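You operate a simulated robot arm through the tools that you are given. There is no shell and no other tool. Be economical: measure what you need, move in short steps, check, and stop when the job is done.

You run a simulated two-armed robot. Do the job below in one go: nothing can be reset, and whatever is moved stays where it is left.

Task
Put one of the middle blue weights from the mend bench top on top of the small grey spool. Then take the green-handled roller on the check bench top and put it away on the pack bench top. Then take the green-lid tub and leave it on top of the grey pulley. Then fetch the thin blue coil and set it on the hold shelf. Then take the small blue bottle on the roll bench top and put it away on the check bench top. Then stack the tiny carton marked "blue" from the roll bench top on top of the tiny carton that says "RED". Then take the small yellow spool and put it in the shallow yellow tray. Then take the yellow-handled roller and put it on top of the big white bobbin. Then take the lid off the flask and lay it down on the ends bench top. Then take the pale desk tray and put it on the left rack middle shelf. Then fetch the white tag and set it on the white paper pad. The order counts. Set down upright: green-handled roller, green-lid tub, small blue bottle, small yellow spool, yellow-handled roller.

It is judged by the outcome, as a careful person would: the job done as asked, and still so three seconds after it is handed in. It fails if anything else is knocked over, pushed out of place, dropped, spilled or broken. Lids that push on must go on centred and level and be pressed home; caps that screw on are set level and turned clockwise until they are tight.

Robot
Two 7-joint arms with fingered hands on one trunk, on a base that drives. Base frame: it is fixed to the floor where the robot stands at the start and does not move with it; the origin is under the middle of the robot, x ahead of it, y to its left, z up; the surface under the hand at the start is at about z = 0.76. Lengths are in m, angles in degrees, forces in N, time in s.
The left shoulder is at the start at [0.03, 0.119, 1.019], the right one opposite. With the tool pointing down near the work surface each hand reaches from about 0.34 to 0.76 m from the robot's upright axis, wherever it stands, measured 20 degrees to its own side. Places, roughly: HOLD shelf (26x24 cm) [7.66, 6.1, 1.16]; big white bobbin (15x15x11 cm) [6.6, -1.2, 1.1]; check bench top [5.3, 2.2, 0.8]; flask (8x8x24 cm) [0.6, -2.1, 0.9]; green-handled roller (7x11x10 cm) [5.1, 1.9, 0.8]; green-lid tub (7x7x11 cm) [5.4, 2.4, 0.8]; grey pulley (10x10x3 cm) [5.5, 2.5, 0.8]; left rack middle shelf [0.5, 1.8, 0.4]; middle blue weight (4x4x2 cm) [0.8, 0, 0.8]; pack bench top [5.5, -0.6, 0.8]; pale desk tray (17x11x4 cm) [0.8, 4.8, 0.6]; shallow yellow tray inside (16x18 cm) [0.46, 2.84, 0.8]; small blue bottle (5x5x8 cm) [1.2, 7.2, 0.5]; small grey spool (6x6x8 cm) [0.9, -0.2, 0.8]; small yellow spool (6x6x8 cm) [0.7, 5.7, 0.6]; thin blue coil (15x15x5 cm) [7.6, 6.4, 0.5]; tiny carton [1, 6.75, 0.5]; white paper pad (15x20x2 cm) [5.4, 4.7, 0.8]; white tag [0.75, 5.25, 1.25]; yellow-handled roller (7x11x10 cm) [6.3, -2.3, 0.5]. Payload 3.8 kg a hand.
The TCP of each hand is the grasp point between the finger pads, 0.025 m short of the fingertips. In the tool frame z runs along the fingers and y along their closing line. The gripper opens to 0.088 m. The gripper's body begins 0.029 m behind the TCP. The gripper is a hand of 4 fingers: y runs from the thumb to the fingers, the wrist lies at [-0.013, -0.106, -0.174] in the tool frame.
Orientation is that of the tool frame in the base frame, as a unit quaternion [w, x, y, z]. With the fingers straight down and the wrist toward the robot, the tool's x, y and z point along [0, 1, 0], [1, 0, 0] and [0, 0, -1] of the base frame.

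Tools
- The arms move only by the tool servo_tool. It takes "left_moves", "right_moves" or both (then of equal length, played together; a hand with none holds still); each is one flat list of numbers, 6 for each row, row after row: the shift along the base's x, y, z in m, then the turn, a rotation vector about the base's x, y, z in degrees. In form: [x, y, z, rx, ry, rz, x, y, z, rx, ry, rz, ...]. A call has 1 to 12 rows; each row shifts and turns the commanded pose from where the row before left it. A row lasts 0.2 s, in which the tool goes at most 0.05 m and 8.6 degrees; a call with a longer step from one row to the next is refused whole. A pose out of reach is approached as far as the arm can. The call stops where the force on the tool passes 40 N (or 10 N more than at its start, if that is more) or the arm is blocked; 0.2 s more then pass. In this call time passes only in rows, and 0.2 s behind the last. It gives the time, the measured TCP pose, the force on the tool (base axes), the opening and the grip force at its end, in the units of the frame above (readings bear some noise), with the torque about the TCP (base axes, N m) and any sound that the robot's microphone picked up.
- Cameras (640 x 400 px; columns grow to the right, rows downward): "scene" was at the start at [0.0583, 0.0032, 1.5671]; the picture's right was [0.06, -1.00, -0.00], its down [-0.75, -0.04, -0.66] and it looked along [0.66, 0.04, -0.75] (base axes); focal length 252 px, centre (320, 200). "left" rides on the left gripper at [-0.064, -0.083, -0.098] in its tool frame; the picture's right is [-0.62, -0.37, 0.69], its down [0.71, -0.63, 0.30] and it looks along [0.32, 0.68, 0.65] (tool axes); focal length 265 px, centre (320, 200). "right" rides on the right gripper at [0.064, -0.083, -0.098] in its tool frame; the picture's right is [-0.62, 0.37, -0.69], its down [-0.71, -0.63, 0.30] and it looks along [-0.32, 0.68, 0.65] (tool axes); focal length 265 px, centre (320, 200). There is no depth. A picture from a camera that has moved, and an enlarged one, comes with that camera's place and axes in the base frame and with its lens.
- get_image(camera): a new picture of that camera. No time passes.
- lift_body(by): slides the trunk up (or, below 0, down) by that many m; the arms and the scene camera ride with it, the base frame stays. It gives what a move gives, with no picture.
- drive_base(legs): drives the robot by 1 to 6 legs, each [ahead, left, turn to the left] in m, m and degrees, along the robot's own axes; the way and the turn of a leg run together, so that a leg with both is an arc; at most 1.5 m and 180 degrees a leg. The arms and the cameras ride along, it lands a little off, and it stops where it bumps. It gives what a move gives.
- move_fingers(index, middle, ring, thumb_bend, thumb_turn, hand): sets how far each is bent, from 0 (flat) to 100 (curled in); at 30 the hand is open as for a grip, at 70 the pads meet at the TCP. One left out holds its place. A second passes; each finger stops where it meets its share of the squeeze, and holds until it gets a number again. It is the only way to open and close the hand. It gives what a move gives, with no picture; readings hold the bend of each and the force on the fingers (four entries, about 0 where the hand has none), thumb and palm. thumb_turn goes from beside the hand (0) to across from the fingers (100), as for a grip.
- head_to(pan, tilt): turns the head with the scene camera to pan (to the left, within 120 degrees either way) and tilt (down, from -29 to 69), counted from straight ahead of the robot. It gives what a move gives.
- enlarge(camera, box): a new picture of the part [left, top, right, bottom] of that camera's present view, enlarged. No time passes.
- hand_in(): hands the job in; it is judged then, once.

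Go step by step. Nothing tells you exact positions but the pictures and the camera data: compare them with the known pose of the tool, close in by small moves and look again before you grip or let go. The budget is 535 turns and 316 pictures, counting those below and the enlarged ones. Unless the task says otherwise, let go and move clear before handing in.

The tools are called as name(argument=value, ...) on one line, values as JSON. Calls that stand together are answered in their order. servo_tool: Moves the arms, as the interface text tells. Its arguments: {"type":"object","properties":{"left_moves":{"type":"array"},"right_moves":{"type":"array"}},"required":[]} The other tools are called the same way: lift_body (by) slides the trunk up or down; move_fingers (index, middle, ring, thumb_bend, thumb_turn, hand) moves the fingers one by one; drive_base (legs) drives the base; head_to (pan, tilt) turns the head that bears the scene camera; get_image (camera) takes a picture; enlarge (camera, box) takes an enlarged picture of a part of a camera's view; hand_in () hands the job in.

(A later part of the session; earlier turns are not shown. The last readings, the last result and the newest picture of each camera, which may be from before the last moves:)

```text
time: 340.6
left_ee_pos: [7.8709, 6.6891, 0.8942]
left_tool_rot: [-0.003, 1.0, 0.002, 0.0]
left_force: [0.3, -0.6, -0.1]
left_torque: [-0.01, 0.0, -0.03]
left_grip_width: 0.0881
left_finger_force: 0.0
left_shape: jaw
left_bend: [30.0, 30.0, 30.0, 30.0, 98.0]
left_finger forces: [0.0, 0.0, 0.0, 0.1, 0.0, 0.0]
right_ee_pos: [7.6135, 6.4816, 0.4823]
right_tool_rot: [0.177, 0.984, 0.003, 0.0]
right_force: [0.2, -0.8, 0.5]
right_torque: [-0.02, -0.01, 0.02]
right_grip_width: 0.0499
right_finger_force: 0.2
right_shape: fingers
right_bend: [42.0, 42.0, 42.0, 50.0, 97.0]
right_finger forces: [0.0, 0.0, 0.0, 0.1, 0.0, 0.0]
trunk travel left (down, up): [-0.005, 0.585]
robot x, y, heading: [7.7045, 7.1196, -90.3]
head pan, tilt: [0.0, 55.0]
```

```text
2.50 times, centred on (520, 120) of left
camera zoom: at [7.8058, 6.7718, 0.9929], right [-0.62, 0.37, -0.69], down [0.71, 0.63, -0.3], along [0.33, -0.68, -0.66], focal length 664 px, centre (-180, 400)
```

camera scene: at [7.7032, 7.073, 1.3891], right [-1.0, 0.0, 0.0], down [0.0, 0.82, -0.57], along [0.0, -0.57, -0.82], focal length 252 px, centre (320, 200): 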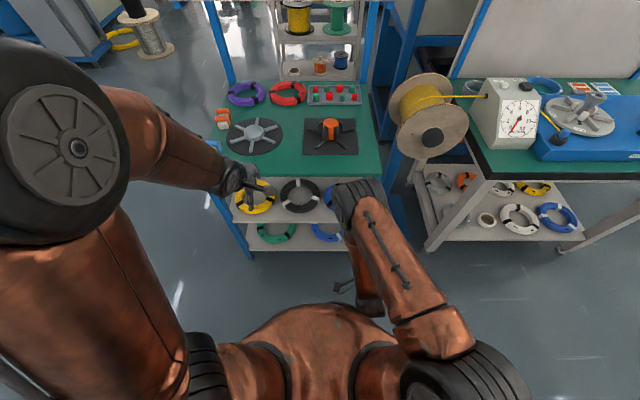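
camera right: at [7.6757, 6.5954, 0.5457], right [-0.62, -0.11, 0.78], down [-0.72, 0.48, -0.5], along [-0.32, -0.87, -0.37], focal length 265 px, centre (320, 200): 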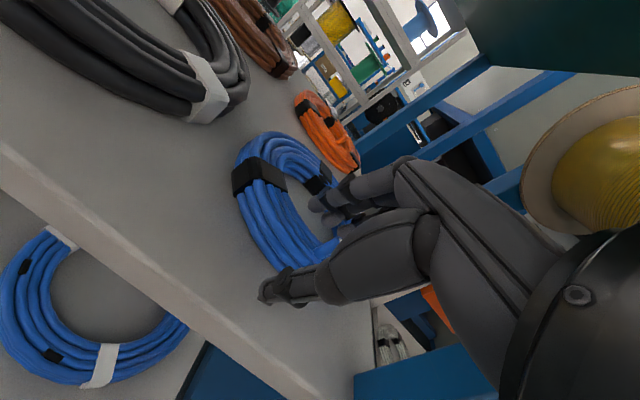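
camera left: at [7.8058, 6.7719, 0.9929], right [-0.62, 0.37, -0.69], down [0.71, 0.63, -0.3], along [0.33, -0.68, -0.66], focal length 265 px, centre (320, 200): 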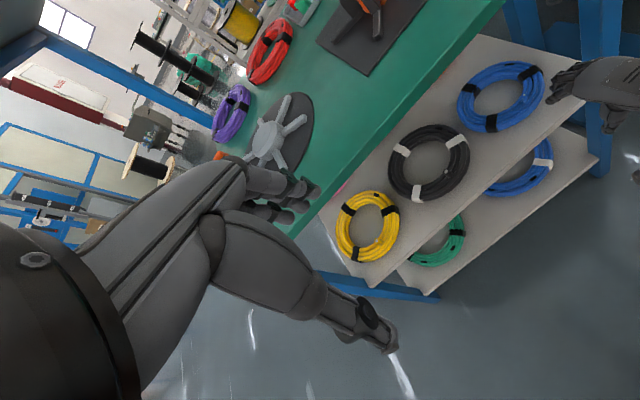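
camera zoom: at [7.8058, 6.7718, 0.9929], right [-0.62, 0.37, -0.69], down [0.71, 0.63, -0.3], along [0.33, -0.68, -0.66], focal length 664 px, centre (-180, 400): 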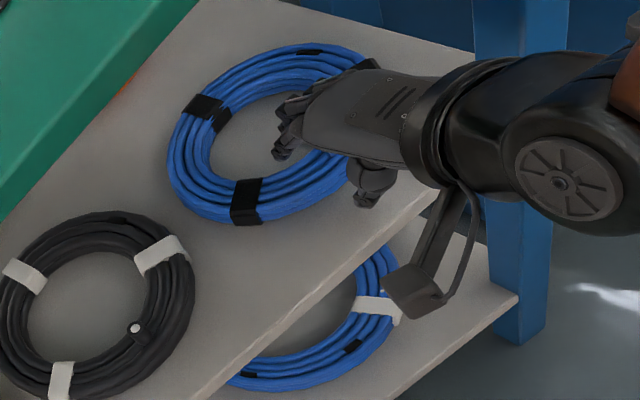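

Thumb is outside, fingers in the ring. Lower about 1.2 cm and close.

servo_tool(right_moves=[-0.003, -0.002, -0.006, 0, 0, 0, 0, 0, -0.006, 0, 0, 0, 0, 0, 0, 0, 0, 0])

move_fingers(hand="right", index=70, middle=70, ring=70, thumb_bend=70)

get_image(camera="right")

```text
time: 341.4
left_ee_pos: [7.8705, 6.6918, 0.895]
left_tool_rot: [-0.001, 1.0, 0.001, 0.0]
left_force: [-0.3, -0.8, 0.6]
left_torque: [-0.02, 0.01, 0.0]
left_grip_width: 0.088
left_finger_force: 0.1
left_shape: jaw
left_bend: [30.0, 30.0, 30.0, 30.0, 98.0]
left_finger forces: [0.1, 0.1, 0.0, 0.0, 0.0, 0.1]
right_ee_pos: [7.6088, 6.4774, 0.4769]
right_tool_rot: [0.183, 0.983, 0.003, 0.0]
right_force: [-0.6, 9.2, 38.4]
right_torque: [1.31, -0.24, 0.1]
right_grip_width: 0.0519
right_finger_force: 19.4
right_shape: fingers
right_bend: [42.0, 42.0, 42.0, 50.0, 98.0]
right_finger forces: [0.0, 0.1, 0.0, 0.0, 38.8, 0.0]
trunk travel left (down, up): [-0.005, 0.585]
robot x, y, heading: [7.704, 7.1274, -90.4]
head pan, tilt: [0.0, 55.0]
```

```text
time: 342.4
left_ee_pos: [7.8702, 6.69, 0.8943]
left_tool_rot: [-0.002, 1.0, 0.002, -0.002]
left_force: [0.6, 0.4, 0.4]
left_torque: [-0.02, -0.01, 0.01]
left_grip_width: 0.0879
left_finger_force: 0.0
left_shape: jaw
left_bend: [30.0, 30.0, 30.0, 30.0, 98.0]
left_finger forces: [0.0, 0.0, 0.1, 0.0, 0.1, 0.1]
right_ee_pos: [7.6104, 6.4773, 0.4769]
right_tool_rot: [0.184, 0.983, 0.003, 0.0]
right_force: [1.3, -8.8, 25.0]
right_torque: [-0.58, 0.44, 0.22]
right_grip_width: 0.0231
right_finger_force: 21.0
right_shape: fingers
right_bend: [57.0, 60.0, 55.0, 62.0, 97.0]
right_finger forces: [8.1, 7.5, 17.2, 0.0, 9.3, 0.0]
trunk travel left (down, up): [-0.005, 0.585]
robot x, y, heading: [7.7035, 7.1259, -90.0]
head pan, tilt: [0.0, 55.0]
```

```text
208 pictures are left
camera right: at [7.6722, 6.5913, 0.5376], right [-0.62, -0.1, 0.78], down [-0.72, 0.47, -0.51], along [-0.32, -0.88, -0.36], focal length 265 px, centre (320, 200)
```

right: 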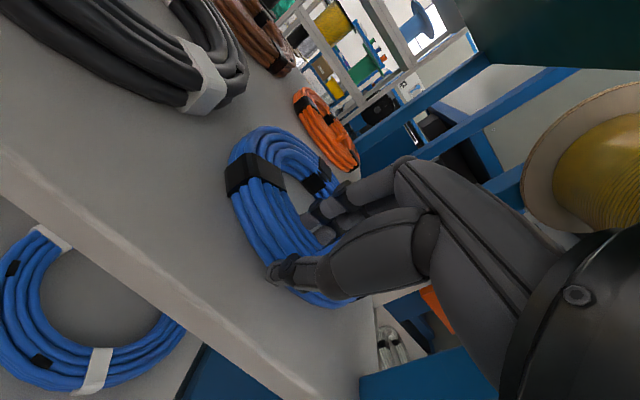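

Now it's pinched properly across the rim (2.3 cm, 21 N). Lift slightly and check.

servo_tool(right_moves=[0, 0, 0.015, 0, 0, 0, 0, 0, 0.02, 0, 0, 0, 0, 0, 0.02, 0, 0, 0, 0, 0, 0, 0, 0, 0])

get_image(camera="right")

enlarge(camera="left", box=[400, 40, 640, 200])

```text
time: 343.4
left_ee_pos: [7.8703, 6.6895, 0.8944]
left_tool_rot: [-0.002, 1.0, 0.002, 0.0]
left_force: [-0.4, 0.4, 0.9]
left_torque: [0.0, 0.0, -0.01]
left_grip_width: 0.0881
left_finger_force: 0.0
left_shape: jaw
left_bend: [30.0, 30.0, 30.0, 30.0, 98.0]
left_finger forces: [0.1, 0.0, 0.0, 0.1, 0.0, 0.1]
right_ee_pos: [7.609, 6.4805, 0.5259]
right_tool_rot: [0.176, 0.984, 0.004, 0.001]
right_force: [-0.3, -1.2, -2.9]
right_torque: [0.45, 0.1, 0.01]
right_grip_width: 0.0234
right_finger_force: 11.1
right_shape: fingers
right_bend: [61.0, 65.0, 65.0, 59.0, 95.0]
right_finger forces: [6.2, 3.6, 1.8, 0.0, 10.1, 0.1]
trunk travel left (down, up): [-0.005, 0.585]
robot x, y, heading: [7.7022, 7.1224, -90.1]
head pan, tilt: [0.0, 55.0]
```

```text
207 pictures are left
camera right: at [7.6724, 6.5944, 0.5884], right [-0.62, -0.11, 0.78], down [-0.72, 0.48, -0.5], along [-0.32, -0.87, -0.38], focal length 265 px, centre (320, 200)
```

right: 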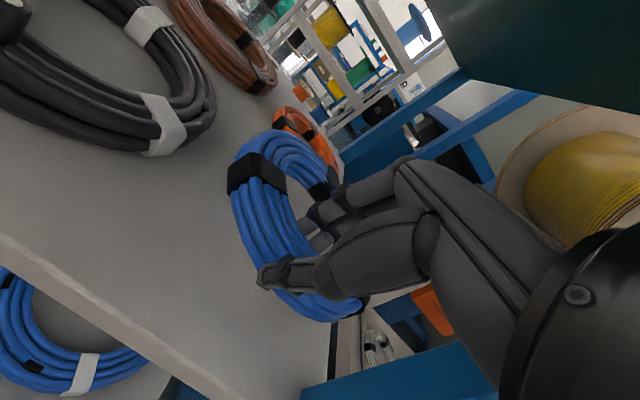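

```text
2.50 times, centred on (520, 120) of left
camera zoom: at [7.8057, 6.7717, 0.9928], right [-0.62, 0.37, -0.69], down [0.71, 0.63, -0.3], along [0.33, -0.68, -0.66], focal length 664 px, centre (-180, 400)
```

zoom: 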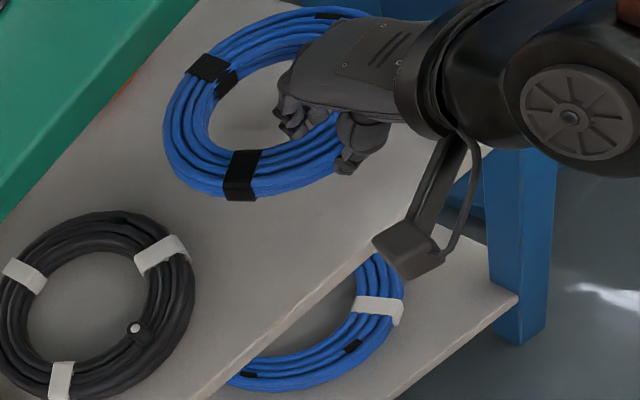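

The coil is held level. Back out, raise the trunk fully, then approach the HOLD shelf.

drive_base(legs=[[-0.27, 0, 0]])

lift_body(by=0.58)

servo_tool(right_moves=[0, 0, 0.04, 0, 0, 0, 0, 0, 0.04, 0, 0, 0, 0, 0, 0.04, 0, 0, 0, 0, 0, 0.03, 0, 0, 0])

get_image(camera="scene")

get_image(camera="right")

```text
time: 345.4
left_ee_pos: [7.8706, 6.9611, 0.8941]
left_tool_rot: [-0.002, 1.0, 0.005, 0.0]
left_force: [-0.1, 0.2, 0.1]
left_torque: [0.03, 0.01, -0.01]
left_grip_width: 0.0879
left_finger_force: 0.1
left_shape: jaw
left_bend: [30.0, 30.0, 30.0, 30.0, 98.0]
left_finger forces: [0.0, 0.1, 0.1, 0.1, 0.0, 0.1]
right_ee_pos: [7.6125, 6.7506, 0.5264]
right_tool_rot: [0.177, 0.984, 0.006, 0.0]
right_force: [0.7, 0.3, -1.7]
right_torque: [0.14, -0.04, 0.02]
right_grip_width: 0.0235
right_finger_force: 11.1
right_shape: fingers
right_bend: [61.0, 65.0, 65.0, 59.0, 95.0]
right_finger forces: [6.3, 3.6, 1.9, 0.0, 10.1, 0.0]
trunk travel left (down, up): [-0.005, 0.585]
robot x, y, heading: [7.7022, 7.3978, -89.9]
head pan, tilt: [0.0, 55.0]
```

```text
refused: 0.58 is not a number from -0.4 to 0.4
```

```text
time: 346.4
left_ee_pos: [7.8721, 6.9619, 0.8941]
left_tool_rot: [-0.003, 1.0, 0.005, 0.0]
left_force: [-0.1, -0.4, -0.2]
left_torque: [0.01, -0.01, 0.01]
left_grip_width: 0.088
left_finger_force: 0.1
left_shape: jaw
left_bend: [30.0, 30.0, 30.0, 30.0, 98.0]
left_finger forces: [0.0, 0.0, 0.0, 0.0, 0.1, 0.1]
right_ee_pos: [7.6124, 6.7496, 0.6774]
right_tool_rot: [0.176, 0.984, 0.006, 0.0]
right_force: [0.2, -0.1, -2.2]
right_torque: [0.1, 0.02, -0.03]
right_grip_width: 0.023
right_finger_force: 10.9
right_shape: fingers
right_bend: [61.0, 65.0, 65.0, 59.0, 95.0]
right_finger forces: [6.4, 3.6, 1.7, 0.1, 10.1, 0.0]
trunk travel left (down, up): [-0.005, 0.585]
robot x, y, heading: [7.7045, 7.3994, -89.7]
head pan, tilt: [0.0, 55.0]
```

```text
205 pictures are left
camera scene: at [7.7031, 7.3441, 1.389], right [-1.0, 0.0, 0.0], down [0.0, 0.82, -0.57], along [0.0, -0.57, -0.82], focal length 252 px, centre (320, 200)
```

scene: 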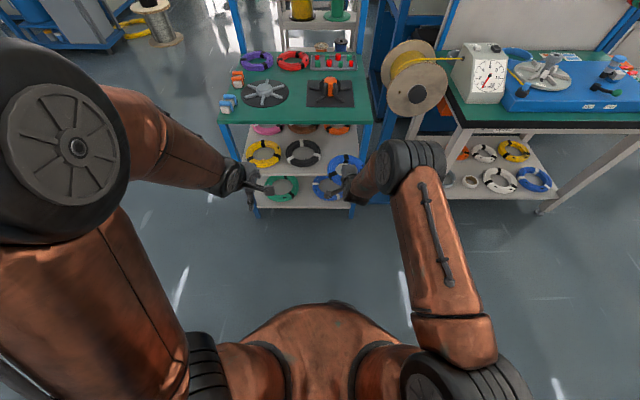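

```text
204 pictures are left
camera right: at [7.6748, 6.8633, 0.74], right [-0.62, -0.11, 0.78], down [-0.72, 0.48, -0.5], along [-0.31, -0.87, -0.38], focal length 265 px, centre (320, 200)
```

right: 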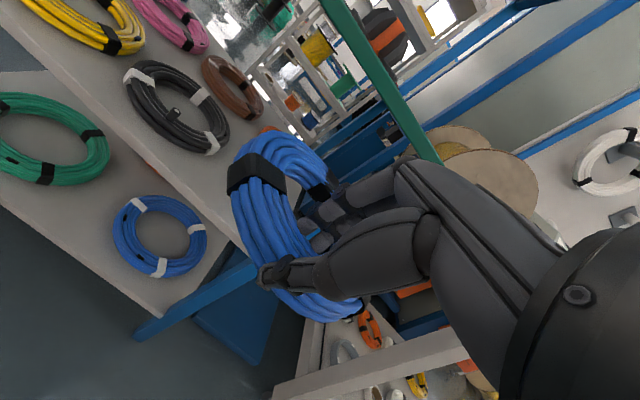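

Coil held fine. Raise the trunk in two steps, then check.

lift_body(by=0.4)

lift_body(by=0.16)

head_to(pan=0, tilt=40)

get_image(camera="scene")

```text
time: 350.2
left_ee_pos: [7.8728, 6.9596, 1.2942]
left_tool_rot: [-0.002, 1.0, 0.004, -0.001]
left_force: [-0.4, 0.1, -0.2]
left_torque: [-0.04, 0.02, 0.01]
left_grip_width: 0.0878
left_finger_force: 0.1
left_shape: jaw
left_bend: [30.0, 30.0, 30.0, 30.0, 98.0]
left_finger forces: [0.0, 0.0, 0.0, 0.0, 0.1, 0.1]
right_ee_pos: [7.613, 6.7483, 1.0769]
right_tool_rot: [0.177, 0.984, 0.006, 0.0]
right_force: [0.3, -0.2, -2.3]
right_torque: [0.12, -0.03, -0.03]
right_grip_width: 0.0233
right_finger_force: 11.1
right_shape: fingers
right_bend: [61.0, 65.0, 65.0, 59.0, 95.0]
right_finger forces: [6.5, 3.6, 1.7, 0.0, 10.1, 0.1]
trunk travel left (down, up): [-0.405, 0.185]
robot x, y, heading: [7.7062, 7.3984, -89.9]
head pan, tilt: [0.0, 55.0]
```

```text
time: 352.0
left_ee_pos: [7.8715, 6.96, 1.4535]
left_tool_rot: [-0.002, 1.0, 0.004, 0.0]
left_force: [-0.6, 0.2, 0.7]
left_torque: [0.02, 0.0, 0.0]
left_grip_width: 0.088
left_finger_force: 0.1
left_shape: jaw
left_bend: [30.0, 30.0, 30.0, 30.0, 98.0]
left_finger forces: [0.1, 0.1, 0.0, 0.0, 0.0, 0.1]
right_ee_pos: [7.6115, 6.7485, 1.236]
right_tool_rot: [0.178, 0.984, 0.006, 0.0]
right_force: [-0.2, 0.1, -1.6]
right_torque: [0.11, -0.03, 0.04]
right_grip_width: 0.0235
right_finger_force: 11.0
right_shape: fingers
right_bend: [61.0, 65.0, 65.0, 59.0, 95.0]
right_finger forces: [6.4, 3.7, 1.7, 0.0, 10.0, 0.0]
trunk travel left (down, up): [-0.565, 0.025]
robot x, y, heading: [7.7027, 7.398, -89.6]
head pan, tilt: [0.0, 55.0]
```

```text
time: 352.8
left_ee_pos: [7.8718, 6.9612, 1.4532]
left_tool_rot: [-0.002, 1.0, 0.004, 0.0]
left_force: [-0.2, 0.1, -0.3]
left_torque: [0.04, 0.02, 0.01]
left_grip_width: 0.0878
left_finger_force: 0.0
left_shape: jaw
left_bend: [30.0, 30.0, 30.0, 30.0, 98.0]
left_finger forces: [0.1, 0.1, 0.1, 0.1, 0.0, 0.0]
right_ee_pos: [7.6125, 6.7489, 1.236]
right_tool_rot: [0.177, 0.984, 0.005, -0.001]
right_force: [-0.8, -0.7, -1.2]
right_torque: [0.12, -0.01, 0.02]
right_grip_width: 0.0234
right_finger_force: 10.9
right_shape: fingers
right_bend: [61.0, 65.0, 65.0, 59.0, 95.0]
right_finger forces: [6.4, 3.5, 1.6, 0.0, 9.9, 0.1]
trunk travel left (down, up): [-0.565, 0.025]
robot x, y, heading: [7.7064, 7.3989, -89.7]
head pan, tilt: [0.0, 40.0]
```

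```text
203 pictures are left
camera scene: at [7.7031, 7.3306, 1.9696], right [-1.0, 0.0, 0.0], down [0.0, 0.64, -0.77], along [0.0, -0.77, -0.64], focal length 252 px, centre (320, 200)
```

scene: 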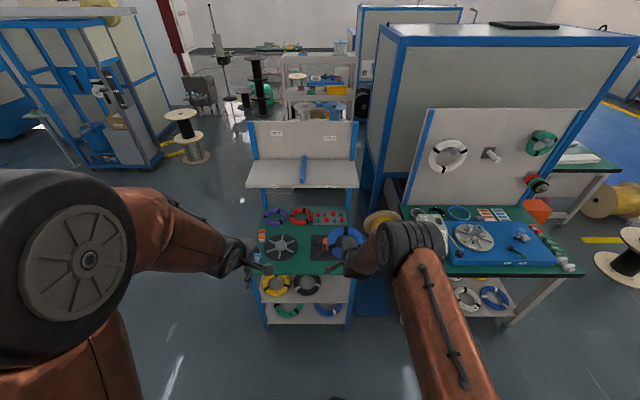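

Drive up to the bench so the coil comes over the HOLD shelf.

drive_base(legs=[[0.45, 0, -0.3]])

get_image(camera="scene")

get_image(camera="right")

```text
time: 355.5
left_ee_pos: [7.8705, 6.52, 1.4537]
left_tool_rot: [-0.001, 1.0, 0.002, 0.0]
left_force: [0.0, 0.9, -1.1]
left_torque: [0.03, 0.0, 0.01]
left_grip_width: 0.0881
left_finger_force: 0.1
left_shape: jaw
left_bend: [30.0, 30.0, 30.0, 30.0, 98.0]
left_finger forces: [0.1, 0.0, 0.0, 0.1, 0.0, 0.0]
right_ee_pos: [7.6109, 6.3106, 1.2379]
right_tool_rot: [0.177, 0.984, 0.004, 0.0]
right_force: [0.7, -0.2, -2.5]
right_torque: [0.12, -0.01, -0.02]
right_grip_width: 0.0233
right_finger_force: 11.1
right_shape: fingers
right_bend: [61.0, 65.0, 65.0, 59.0, 95.0]
right_finger forces: [6.3, 3.6, 1.7, 0.0, 10.0, 0.0]
trunk travel left (down, up): [-0.565, 0.025]
robot x, y, heading: [7.7033, 6.9569, -90.1]
head pan, tilt: [0.0, 40.0]
```

```text
202 pictures are left
camera scene: at [7.7037, 6.8923, 1.9698], right [-1.0, 0.0, 0.0], down [0.0, 0.64, -0.77], along [0.0, -0.77, -0.64], focal length 252 px, centre (320, 200)
```

scene: 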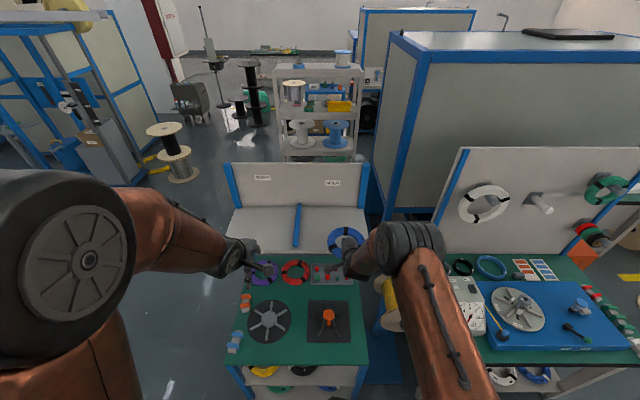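

```text
201 pictures are left
camera right: at [7.674, 6.4237, 1.3001], right [-0.62, -0.11, 0.78], down [-0.72, 0.48, -0.5], along [-0.32, -0.87, -0.37], focal length 265 px, centre (320, 200)
```

right: 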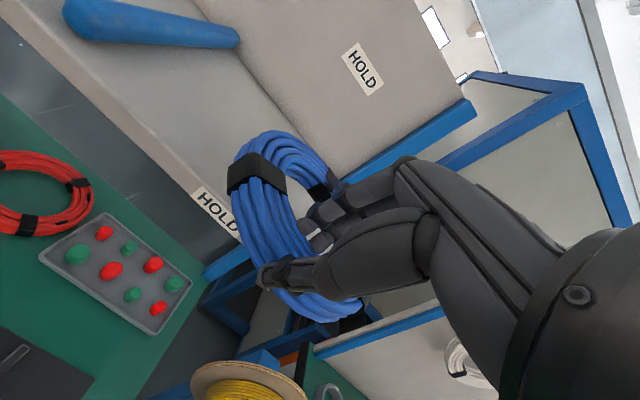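

Drive 8 cm more, then move the hand over the middle of the HOLD area.

drive_base(legs=[[0.08, 0, 0]])

servo_tool(right_moves=[0.016, -0.015, 0, 0, 0, 0, 0.016, -0.017, 0, 0, 0, 0, 0.015, -0.017, 0, 0, 0, 0, 0, 0, 0, 0, 0, 0])

enlarge(camera="scene", box=[220, 150, 400, 290])

get_image(camera="right")

```text
time: 356.5
left_ee_pos: [7.8722, 6.4435, 1.4557]
left_tool_rot: [-0.001, 1.0, 0.004, -0.001]
left_force: [0.3, 0.3, -0.6]
left_torque: [0.01, -0.03, -0.01]
left_grip_width: 0.0881
left_finger_force: 0.1
left_shape: jaw
left_bend: [30.0, 30.0, 30.0, 30.0, 98.0]
left_finger forces: [0.0, 0.0, 0.0, 0.1, 0.0, 0.0]
right_ee_pos: [7.6129, 6.2326, 1.2391]
right_tool_rot: [0.178, 0.984, 0.005, 0.0]
right_force: [0.2, -0.2, -2.3]
right_torque: [0.13, 0.01, 0.01]
right_grip_width: 0.0232
right_finger_force: 10.9
right_shape: fingers
right_bend: [61.0, 65.0, 65.0, 59.0, 95.0]
right_finger forces: [6.4, 3.6, 1.5, 0.0, 10.0, 0.1]
trunk travel left (down, up): [-0.565, 0.025]
robot x, y, heading: [7.702, 6.8801, -90.1]
head pan, tilt: [0.0, 40.0]
```

```text
time: 357.5
left_ee_pos: [7.8721, 6.4387, 1.4538]
left_tool_rot: [-0.002, 1.0, 0.003, 0.0]
left_force: [-0.9, 0.1, 0.8]
left_torque: [-0.02, -0.01, 0.01]
left_grip_width: 0.0881
left_finger_force: 0.2
left_shape: jaw
left_bend: [30.0, 30.0, 30.0, 30.0, 98.0]
left_finger forces: [0.0, 0.0, 0.0, 0.0, 0.0, 0.1]
right_ee_pos: [7.6589, 6.1787, 1.2369]
right_tool_rot: [0.176, 0.984, 0.006, 0.001]
right_force: [0.5, 0.2, -3.0]
right_torque: [0.46, 0.07, 0.01]
right_grip_width: 0.0234
right_finger_force: 10.4
right_shape: fingers
right_bend: [62.0, 65.0, 65.0, 59.0, 95.0]
right_finger forces: [6.3, 3.6, 1.5, 0.1, 10.0, 0.0]
trunk travel left (down, up): [-0.565, 0.025]
robot x, y, heading: [7.7039, 6.873, -89.8]
head pan, tilt: [0.0, 40.0]
```

```text
2.86 times, centred on (310, 220) of scene
camera zoom: at [7.7035, 6.8097, 1.9698], right [-1.0, 0.0, 0.0], down [0.0, 0.64, -0.77], along [0.0, -0.77, -0.64], focal length 720 px, centre (349, 143)
```

zoom: 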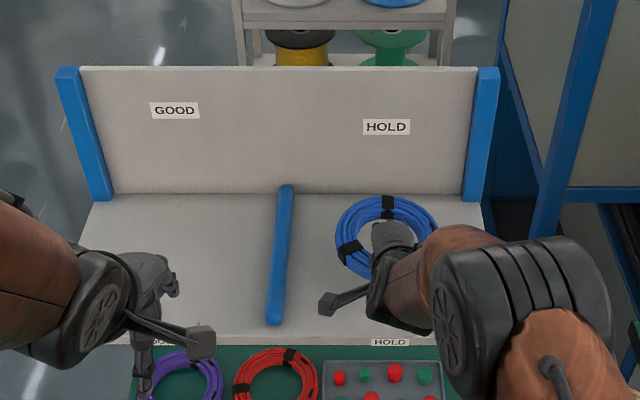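

```text
199 pictures are left
camera right: at [7.7213, 6.292, 1.2995], right [-0.62, -0.11, 0.78], down [-0.72, 0.48, -0.5], along [-0.32, -0.87, -0.38], focal length 265 px, centre (320, 200)
```

right: 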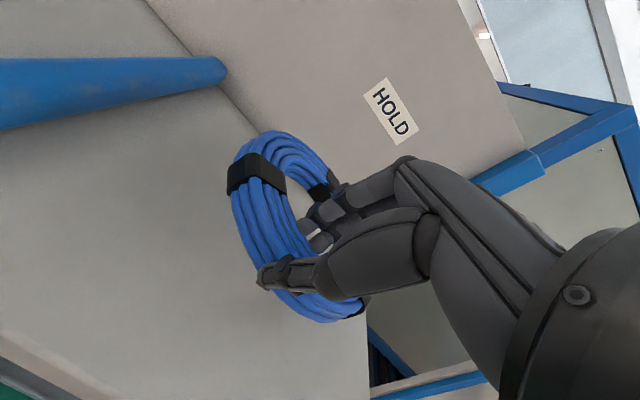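

Coil is over the HOLD area clear of the divider and back panel. Lower it.

servo_tool(right_moves=[0, 0.005, -0.012, 0, 0, 0, 0, 0, -0.012, 0, 0, 0, 0, 0, 0, 0, 0, 0])

servo_tool(right_moves=[0, 0, -0.006, 0, 0, 0, 0, 0, 0, 0, 0, 0])

servo_tool(right_moves=[0, 0, -0.005, 0, 0, 0, 0, 0, 0, 0, 0, 0])

get_image(camera="right")

```text
time: 358.3
left_ee_pos: [7.872, 6.4389, 1.4524]
left_tool_rot: [-0.004, 1.0, 0.002, -0.001]
left_force: [-0.4, 1.2, 0.3]
left_torque: [0.0, -0.01, -0.02]
left_grip_width: 0.088
left_finger_force: 0.0
left_shape: jaw
left_bend: [30.0, 30.0, 30.0, 30.0, 98.0]
left_finger forces: [0.0, 0.1, 0.0, 0.0, 0.1, 0.0]
right_ee_pos: [7.6581, 6.1842, 1.2121]
right_tool_rot: [0.177, 0.984, 0.005, 0.001]
right_force: [-1.1, -1.1, -2.2]
right_torque: [0.46, 0.1, 0.04]
right_grip_width: 0.0232
right_finger_force: 11.1
right_shape: fingers
right_bend: [62.0, 65.0, 65.0, 59.0, 95.0]
right_finger forces: [6.5, 3.7, 1.3, 0.0, 10.0, 0.0]
trunk travel left (down, up): [-0.565, 0.025]
robot x, y, heading: [7.7059, 6.8751, -89.8]
head pan, tilt: [0.0, 40.0]
```

```text
time: 358.9
left_ee_pos: [7.8717, 6.4385, 1.4531]
left_tool_rot: [-0.003, 1.0, 0.003, -0.001]
left_force: [0.2, -0.7, -1.7]
left_torque: [0.02, 0.01, 0.0]
left_grip_width: 0.0881
left_finger_force: 0.0
left_shape: jaw
left_bend: [30.0, 30.0, 30.0, 30.0, 98.0]
left_finger forces: [0.1, 0.0, 0.1, 0.0, 0.0, 0.1]
right_ee_pos: [7.6591, 6.1846, 1.206]
right_tool_rot: [0.177, 0.984, 0.005, 0.001]
right_force: [1.1, 0.2, -2.1]
right_torque: [0.14, -0.02, -0.01]
right_grip_width: 0.0234
right_finger_force: 10.6
right_shape: fingers
right_bend: [62.0, 65.0, 65.0, 59.0, 95.0]
right_finger forces: [6.5, 3.7, 1.5, 0.0, 10.0, 0.1]
trunk travel left (down, up): [-0.565, 0.025]
robot x, y, heading: [7.7039, 6.8757, -89.6]
head pan, tilt: [0.0, 40.0]
```

```text
time: 359.5
left_ee_pos: [7.8722, 6.4379, 1.4536]
left_tool_rot: [-0.003, 1.0, 0.004, -0.001]
left_force: [-0.2, 0.1, 0.9]
left_torque: [-0.01, -0.01, 0.01]
left_grip_width: 0.0881
left_finger_force: 0.1
left_shape: jaw
left_bend: [30.0, 30.0, 30.0, 30.0, 98.0]
left_finger forces: [0.1, 0.0, 0.1, 0.0, 0.0, 0.0]
right_ee_pos: [7.6587, 6.1838, 1.2022]
right_tool_rot: [0.177, 0.984, 0.006, -0.001]
right_force: [0.4, -0.8, -1.2]
right_torque: [0.07, 0.03, 0.01]
right_grip_width: 0.0234
right_finger_force: 11.6
right_shape: fingers
right_bend: [61.0, 65.0, 65.0, 59.0, 95.0]
right_finger forces: [6.0, 3.8, 3.7, 0.0, 10.0, 0.0]
trunk travel left (down, up): [-0.565, 0.025]
robot x, y, heading: [7.7019, 6.8783, -89.8]
head pan, tilt: [0.0, 40.0]
```

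```text
198 pictures are left
camera right: at [7.7211, 6.2975, 1.2647], right [-0.62, -0.11, 0.78], down [-0.72, 0.48, -0.5], along [-0.32, -0.87, -0.37], focal length 265 px, centre (320, 200)
```

right: 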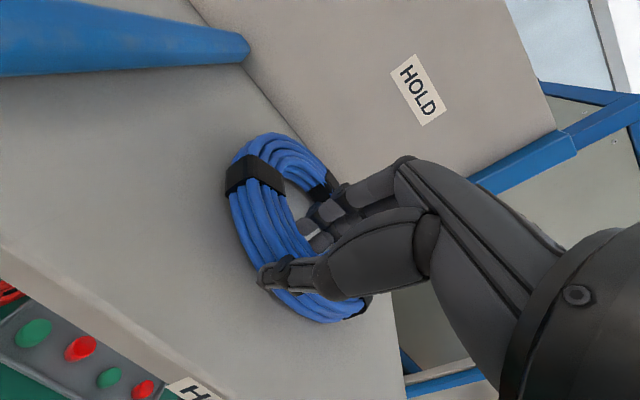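

Contact is starting. A couple of millimetres more, then release.

servo_tool(right_moves=[0, 0, -0.004, 0, 0, 0, 0, 0, 0, 0, 0, 0])

servo_tool(right_moves=[0, 0, -0.003, 0, 0, 0, 0, 0, 0, 0, 0, 0])

move_fingers(hand="right", index=42, middle=42, ring=42, thumb_bend=42)

get_image(camera="right")

```text
time: 360.1
left_ee_pos: [7.8716, 6.44, 1.4543]
left_tool_rot: [-0.003, 1.0, 0.003, -0.001]
left_force: [-0.2, -0.7, -0.5]
left_torque: [0.0, -0.03, -0.03]
left_grip_width: 0.0879
left_finger_force: 0.1
left_shape: jaw
left_bend: [30.0, 30.0, 30.0, 30.0, 98.0]
left_finger forces: [0.0, 0.0, 0.0, 0.1, 0.1, 0.1]
right_ee_pos: [7.6581, 6.1834, 1.2002]
right_tool_rot: [0.179, 0.984, 0.006, 0.0]
right_force: [1.0, 0.5, 7.0]
right_torque: [-0.01, 0.12, 0.02]
right_grip_width: 0.0233
right_finger_force: 14.9
right_shape: fingers
right_bend: [61.0, 65.0, 64.0, 59.0, 95.0]
right_finger forces: [5.9, 4.4, 9.5, 0.1, 10.3, 0.0]
trunk travel left (down, up): [-0.565, 0.025]
robot x, y, heading: [7.7035, 6.8778, -90.0]
head pan, tilt: [0.0, 40.0]
```

```text
time: 360.7
left_ee_pos: [7.8715, 6.4411, 1.4542]
left_tool_rot: [-0.002, 1.0, 0.002, -0.001]
left_force: [0.2, 0.1, -0.1]
left_torque: [0.0, -0.01, 0.04]
left_grip_width: 0.0882
left_finger_force: 0.0
left_shape: jaw
left_bend: [30.0, 30.0, 30.0, 30.0, 98.0]
left_finger forces: [0.0, 0.1, 0.1, 0.1, 0.1, 0.0]
right_ee_pos: [7.6589, 6.1827, 1.1992]
right_tool_rot: [0.18, 0.984, 0.005, 0.0]
right_force: [-1.2, 9.9, 31.5]
right_torque: [0.26, 0.39, 0.03]
right_grip_width: 0.0234
right_finger_force: 19.4
right_shape: fingers
right_bend: [61.0, 65.0, 62.0, 59.0, 95.0]
right_finger forces: [7.1, 4.7, 16.6, 0.0, 10.4, 0.0]
trunk travel left (down, up): [-0.565, 0.025]
robot x, y, heading: [7.7026, 6.8748, -89.9]
head pan, tilt: [0.0, 40.0]
```

```text
time: 361.7
left_ee_pos: [7.8732, 6.4399, 1.4548]
left_tool_rot: [-0.001, 1.0, 0.002, -0.001]
left_force: [-0.1, 0.1, 0.4]
left_torque: [0.02, 0.01, 0.0]
left_grip_width: 0.0881
left_finger_force: 0.0
left_shape: jaw
left_bend: [30.0, 30.0, 30.0, 30.0, 98.0]
left_finger forces: [0.0, 0.0, 0.0, 0.0, 0.1, 0.0]
right_ee_pos: [7.6588, 6.185, 1.198]
right_tool_rot: [0.179, 0.984, 0.005, 0.001]
right_force: [1.0, 0.8, 19.3]
right_torque: [0.42, -0.13, 0.0]
right_grip_width: 0.0509
right_finger_force: 9.6
right_shape: fingers
right_bend: [42.0, 42.0, 42.0, 49.0, 98.0]
right_finger forces: [0.1, 0.0, 0.1, 0.0, 19.9, 0.0]
trunk travel left (down, up): [-0.565, 0.025]
robot x, y, heading: [7.7033, 6.8759, -89.9]
head pan, tilt: [0.0, 40.0]
```

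```text
197 pictures are left
camera right: at [7.7208, 6.2988, 1.2598], right [-0.62, -0.11, 0.78], down [-0.72, 0.48, -0.51], along [-0.32, -0.87, -0.37], focal length 265 px, centre (320, 200)
```

right: 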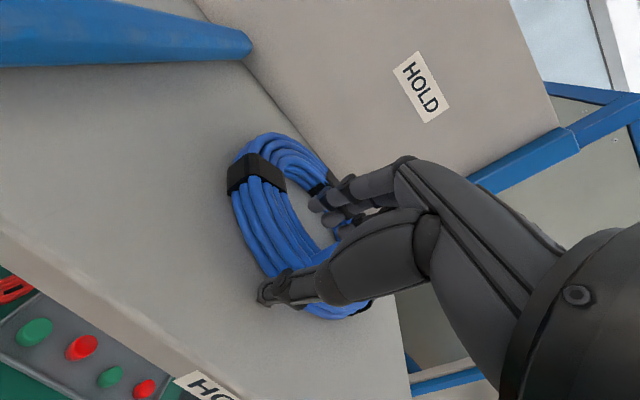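

Released. Raise the hand straight up, then withdraw.

servo_tool(right_moves=[0, 0.001, 0.01, 0, 0, 0, 0, 0.001, 0.015, 0, 0, 0, 0, 0.002, 0.025, 0, 0, 0, 0, 0.005, 0.03, 0, 0, 0, 0, 0.03, 0.02, 0, 0, 0, 0, 0.04, 0, 0, 0, 0, 0, 0.04, 0, 0, 0, 0])

enlarge(camera="scene", box=[220, 150, 400, 290])

```text
time: 363.3
left_ee_pos: [7.872, 6.4387, 1.4529]
left_tool_rot: [-0.002, 1.0, 0.002, -0.001]
left_force: [0.4, 0.3, 0.7]
left_torque: [0.0, 0.0, 0.02]
left_grip_width: 0.088
left_finger_force: 0.0
left_shape: jaw
left_bend: [30.0, 30.0, 30.0, 30.0, 98.0]
left_finger forces: [0.0, 0.0, 0.1, 0.0, 0.0, 0.1]
right_ee_pos: [7.6589, 6.3045, 1.2958]
right_tool_rot: [0.177, 0.984, 0.005, 0.001]
right_force: [0.8, 0.1, -0.3]
right_torque: [0.0, 0.04, 0.01]
right_grip_width: 0.0588
right_finger_force: 0.0
right_shape: fingers
right_bend: [42.0, 42.0, 42.0, 42.0, 98.0]
right_finger forces: [0.0, 0.0, 0.0, 0.1, 0.1, 0.1]
trunk travel left (down, up): [-0.565, 0.025]
robot x, y, heading: [7.7039, 6.8765, -89.7]
head pan, tilt: [0.0, 40.0]
```

```text
2.86 times, centred on (310, 220) of scene
camera zoom: at [7.7039, 6.8102, 1.9698], right [-1.0, 0.0, 0.0], down [0.0, 0.64, -0.77], along [0.0, -0.77, -0.64], focal length 720 px, centre (349, 143)
```

zoom: 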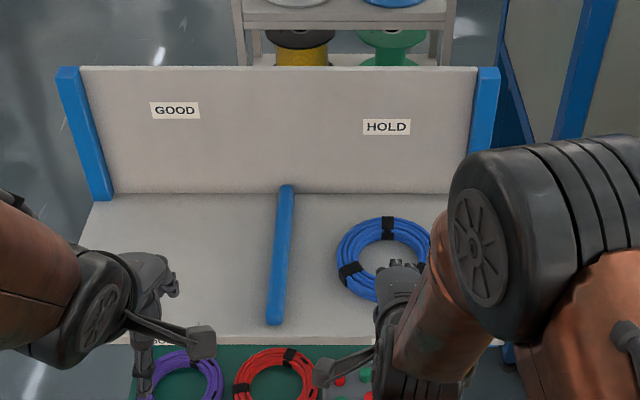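

The coil lies on the HOLD shelf. Next: the small blue bottle on the roll bench. Back away, restore arm posture and trunk height, and travel back to the aisle.

drive_base(legs=[[-0.3, 0, 0]])

servo_tool(right_moves=[-0.015, 0.02, 0.02, 7, 0, 0, -0.015, 0.02, 0.02, 7, 0, 0, -0.015, 0.02, 0.02, 6.4, 0, 0, -0.015, 0.02, 0.02, 0, 0, 0, -0.015, 0.02, 0.02, 0, 0, 0, -0.015, 0.02, 0.02, 0, 0, 0, -0.01, 0.02, 0.03, 0, 0, 0])

lift_body(by=-0.39)

drive_base(legs=[[0, 0, -90], [1.3, 0.25, 0]])

```text
time: 365.4
left_ee_pos: [7.8715, 6.7335, 1.4535]
left_tool_rot: [-0.004, 1.0, 0.003, 0.0]
left_force: [0.4, -1.2, 0.4]
left_torque: [0.0, -0.03, -0.01]
left_grip_width: 0.0881
left_finger_force: 0.1
left_shape: jaw
left_bend: [30.0, 30.0, 30.0, 30.0, 98.0]
left_finger forces: [0.1, 0.0, 0.0, 0.0, 0.0, 0.0]
right_ee_pos: [7.6587, 6.5978, 1.2938]
right_tool_rot: [0.177, 0.984, 0.006, 0.001]
right_force: [0.1, 0.4, 0.1]
right_torque: [0.01, 0.02, 0.02]
right_grip_width: 0.0587
right_finger_force: 0.1
right_shape: fingers
right_bend: [42.0, 42.0, 42.0, 42.0, 98.0]
right_finger forces: [0.0, 0.0, 0.1, 0.0, 0.0, 0.1]
trunk travel left (down, up): [-0.565, 0.025]
robot x, y, heading: [7.7061, 7.1717, -90.0]
head pan, tilt: [0.0, 40.0]
```

```text
time: 367.0
left_ee_pos: [7.8719, 6.7365, 1.4545]
left_tool_rot: [-0.002, 1.0, 0.003, 0.0]
left_force: [-0.3, -0.8, -0.2]
left_torque: [-0.03, -0.02, 0.04]
left_grip_width: 0.0877
left_finger_force: 0.1
left_shape: jaw
left_bend: [30.0, 30.0, 30.0, 30.0, 98.0]
left_finger forces: [0.0, 0.0, 0.0, 0.1, 0.0, 0.1]
right_ee_pos: [7.5582, 6.7419, 1.4475]
right_tool_rot: [0.0, 1.0, 0.005, 0.001]
right_force: [-1.4, 0.6, 0.3]
right_torque: [-0.02, -0.01, 0.03]
right_grip_width: 0.0587
right_finger_force: 0.1
right_shape: fingers
right_bend: [42.0, 42.0, 42.0, 42.0, 98.0]
right_finger forces: [0.1, 0.1, 0.0, 0.1, 0.0, 0.0]
trunk travel left (down, up): [-0.565, 0.025]
robot x, y, heading: [7.7052, 7.1728, -90.1]
head pan, tilt: [0.0, 40.0]
```

```text
time: 370.7
left_ee_pos: [7.871, 6.7364, 1.064]
left_tool_rot: [-0.002, 1.0, 0.003, 0.0]
left_force: [0.0, -0.9, -0.7]
left_torque: [-0.01, -0.02, -0.02]
left_grip_width: 0.0879
left_finger_force: 0.1
left_shape: jaw
left_bend: [30.0, 30.0, 30.0, 30.0, 98.0]
left_finger forces: [0.0, 0.0, 0.0, 0.1, 0.0, 0.0]
right_ee_pos: [7.5578, 6.7399, 1.0552]
right_tool_rot: [0.0, 1.0, 0.004, 0.002]
right_force: [0.2, 0.5, 0.1]
right_torque: [-0.03, 0.03, 0.0]
right_grip_width: 0.0589
right_finger_force: 0.0
right_shape: fingers
right_bend: [42.0, 42.0, 42.0, 42.0, 98.0]
right_finger forces: [0.0, 0.0, 0.1, 0.1, 0.0, 0.0]
trunk travel left (down, up): [-0.175, 0.415]
robot x, y, heading: [7.6998, 7.1746, -89.8]
head pan, tilt: [0.0, 40.0]
```

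```text
time: 381.2
left_ee_pos: [5.9579, 6.7565, 1.0635]
left_tool_rot: [-0.002, 0.71, -0.705, 0.002]
left_force: [-0.3, 0.9, 0.5]
left_torque: [0.02, -0.02, 0.02]
left_grip_width: 0.0879
left_finger_force: 0.0
left_shape: jaw
left_bend: [30.0, 30.0, 30.0, 30.0, 98.0]
left_finger forces: [0.1, 0.1, 0.0, 0.0, 0.0, 0.0]
right_ee_pos: [5.9623, 7.07, 1.056]
right_tool_rot: [0.001, 0.71, -0.704, 0.001]
right_force: [0.0, 0.2, -0.3]
right_torque: [0.0, -0.01, 0.01]
right_grip_width: 0.059
right_finger_force: 0.1
right_shape: fingers
right_bend: [42.0, 42.0, 42.0, 42.0, 98.0]
right_finger forces: [0.0, 0.1, 0.0, 0.0, 0.1, 0.0]
trunk travel left (down, up): [-0.175, 0.415]
robot x, y, heading: [6.3954, 6.9273, -179.8]
head pan, tilt: [0.0, 40.0]
```

Continue past the drum at y≈6.73 and across the aisle to the roll bench.

drive_base(legs=[[0.4, 0.2, 0], [1.4, 0, 0], [1.4, -0.2, 0], [0.9, -0.2, 0]])

head_to(pan=0, tilt=30)

get_image(camera="scene")

```text
time: 401.4
left_ee_pos: [1.8857, 6.8951, 1.0629]
left_tool_rot: [-0.002, 0.719, -0.695, 0.001]
left_force: [-0.5, -0.2, 0.7]
left_torque: [-0.01, -0.02, -0.01]
left_grip_width: 0.088
left_finger_force: 0.0
left_shape: jaw
left_bend: [30.0, 30.0, 30.0, 30.0, 98.0]
left_finger forces: [0.0, 0.1, 0.0, 0.1, 0.0, 0.1]
right_ee_pos: [1.8809, 7.2085, 1.0562]
right_tool_rot: [0.0, 0.721, -0.693, 0.003]
right_force: [0.2, -0.2, -0.3]
right_torque: [0.0, 0.02, -0.01]
right_grip_width: 0.0589
right_finger_force: 0.0
right_shape: fingers
right_bend: [42.0, 42.0, 42.0, 42.0, 98.0]
right_finger forces: [0.0, 0.1, 0.0, 0.0, 0.1, 0.0]
trunk travel left (down, up): [-0.175, 0.415]
robot x, y, heading: [2.3184, 7.0767, -178.2]
head pan, tilt: [0.0, 40.0]
```

```text
time: 402.2
left_ee_pos: [1.8863, 6.8961, 1.0644]
left_tool_rot: [-0.002, 0.72, -0.694, 0.002]
left_force: [0.2, -0.8, 0.8]
left_torque: [-0.01, 0.01, 0.04]
left_grip_width: 0.0882
left_finger_force: 0.2
left_shape: jaw
left_bend: [30.0, 30.0, 30.0, 30.0, 98.0]
left_finger forces: [0.0, 0.0, 0.0, 0.0, 0.1, 0.0]
right_ee_pos: [1.8816, 7.2078, 1.0564]
right_tool_rot: [0.001, 0.721, -0.693, 0.001]
right_force: [-0.3, 0.5, 0.1]
right_torque: [0.02, 0.0, -0.01]
right_grip_width: 0.0586
right_finger_force: 0.0
right_shape: fingers
right_bend: [42.0, 42.0, 42.0, 42.0, 98.0]
right_finger forces: [0.0, 0.0, 0.0, 0.0, 0.1, 0.0]
trunk travel left (down, up): [-0.175, 0.415]
robot x, y, heading: [2.3195, 7.0773, -178.2]
head pan, tilt: [0.0, 30.0]
```

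```text
195 pictures are left
camera scene: at [2.2484, 7.0718, 1.5951], right [-0.03, 1.0, 0.0], down [0.5, 0.02, -0.87], along [-0.87, -0.03, -0.5], focal length 252 px, centre (320, 200)
```

scene: 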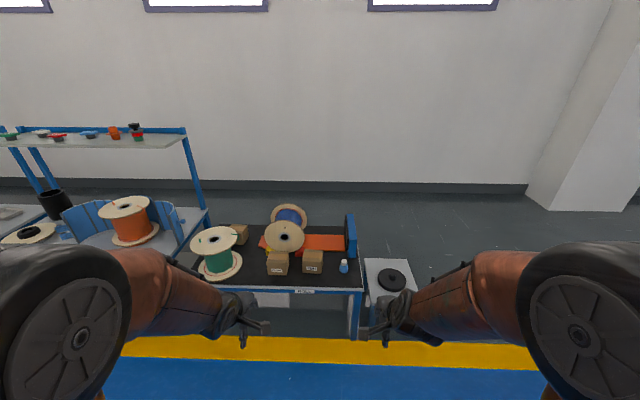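

I see the roll bench: bottle at about (1.15, 7.18), two tiny cartons beside it. Approach and lower the trunk.

drive_base(legs=[[0.55, 0, -1.8]])

lift_body(by=-0.17)

head_to(pan=0, tilt=50)

get_image(camera="scene")

get_image(camera="right")

```text
time: 405.3
left_ee_pos: [1.3357, 6.8956, 1.0632]
left_tool_rot: [-0.003, 0.711, -0.703, 0.001]
left_force: [-0.3, 0.4, 0.2]
left_torque: [-0.02, 0.04, 0.01]
left_grip_width: 0.0881
left_finger_force: 0.0
left_shape: jaw
left_bend: [30.0, 30.0, 30.0, 30.0, 98.0]
left_finger forces: [0.1, 0.0, 0.0, 0.0, 0.0, 0.0]
right_ee_pos: [1.3376, 7.2089, 1.0552]
right_tool_rot: [0.001, 0.712, -0.702, 0.002]
right_force: [-0.3, -0.2, -0.2]
right_torque: [0.02, -0.01, -0.02]
right_grip_width: 0.0588
right_finger_force: 0.0
right_shape: fingers
right_bend: [42.0, 42.0, 42.0, 42.0, 98.0]
right_finger forces: [0.0, 0.0, 0.0, 0.1, 0.1, 0.1]
trunk travel left (down, up): [-0.175, 0.415]
robot x, y, heading: [1.7761, 7.0681, -179.6]
head pan, tilt: [0.0, 30.0]
```

```text
time: 407.2
left_ee_pos: [1.336, 6.8954, 0.8934]
left_tool_rot: [-0.002, 0.711, -0.704, 0.002]
left_force: [-0.6, -0.8, 0.0]
left_torque: [0.01, 0.0, 0.01]
left_grip_width: 0.0881
left_finger_force: 0.1
left_shape: jaw
left_bend: [30.0, 30.0, 30.0, 30.0, 98.0]
left_finger forces: [0.0, 0.1, 0.1, 0.0, 0.0, 0.0]
right_ee_pos: [1.3393, 7.2094, 0.8859]
right_tool_rot: [0.002, 0.712, -0.702, 0.001]
right_force: [-0.7, 0.3, -0.1]
right_torque: [0.0, 0.0, -0.02]
right_grip_width: 0.0588
right_finger_force: 0.1
right_shape: fingers
right_bend: [42.0, 42.0, 42.0, 42.0, 98.0]
right_finger forces: [0.1, 0.1, 0.0, 0.0, 0.1, 0.0]
trunk travel left (down, up): [-0.005, 0.585]
robot x, y, heading: [1.7732, 7.0626, -179.6]
head pan, tilt: [0.0, 30.0]
```

```text
time: 408.1
left_ee_pos: [1.3366, 6.895, 0.8933]
left_tool_rot: [-0.003, 0.711, -0.703, 0.001]
left_force: [0.9, 0.5, -0.9]
left_torque: [0.02, 0.01, 0.0]
left_grip_width: 0.0882
left_finger_force: 0.0
left_shape: jaw
left_bend: [30.0, 30.0, 30.0, 30.0, 98.0]
left_finger forces: [0.0, 0.0, 0.0, 0.0, 0.1, 0.0]
right_ee_pos: [1.3392, 7.2085, 0.8857]
right_tool_rot: [0.001, 0.712, -0.702, 0.001]
right_force: [0.2, 0.5, 0.6]
right_torque: [-0.01, -0.03, -0.04]
right_grip_width: 0.0585
right_finger_force: 0.0
right_shape: fingers
right_bend: [42.0, 42.0, 42.0, 42.0, 98.0]
right_finger forces: [0.0, 0.0, 0.0, 0.1, 0.0, 0.1]
trunk travel left (down, up): [-0.005, 0.585]
robot x, y, heading: [1.7726, 7.0697, -179.7]
head pan, tilt: [0.0, 50.0]
```

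```text
194 pictures are left
camera scene: at [1.7154, 7.0637, 1.3956], right [-0.01, 1.0, 0.0], down [0.77, 0.0, -0.64], along [-0.64, 0.0, -0.77], focal length 252 px, centre (320, 200)
```

scene: 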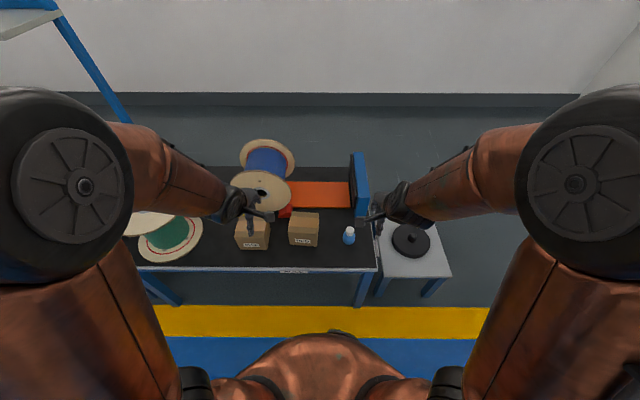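

```text
193 pictures are left
camera right: at [1.422, 7.1471, 0.984], right [-0.38, 0.62, 0.69], down [0.62, 0.72, -0.31], along [-0.69, 0.31, -0.65], focal length 265 px, centre (320, 200)
```

right: 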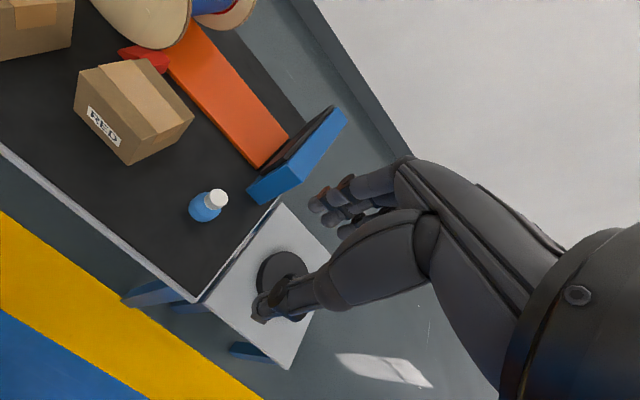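

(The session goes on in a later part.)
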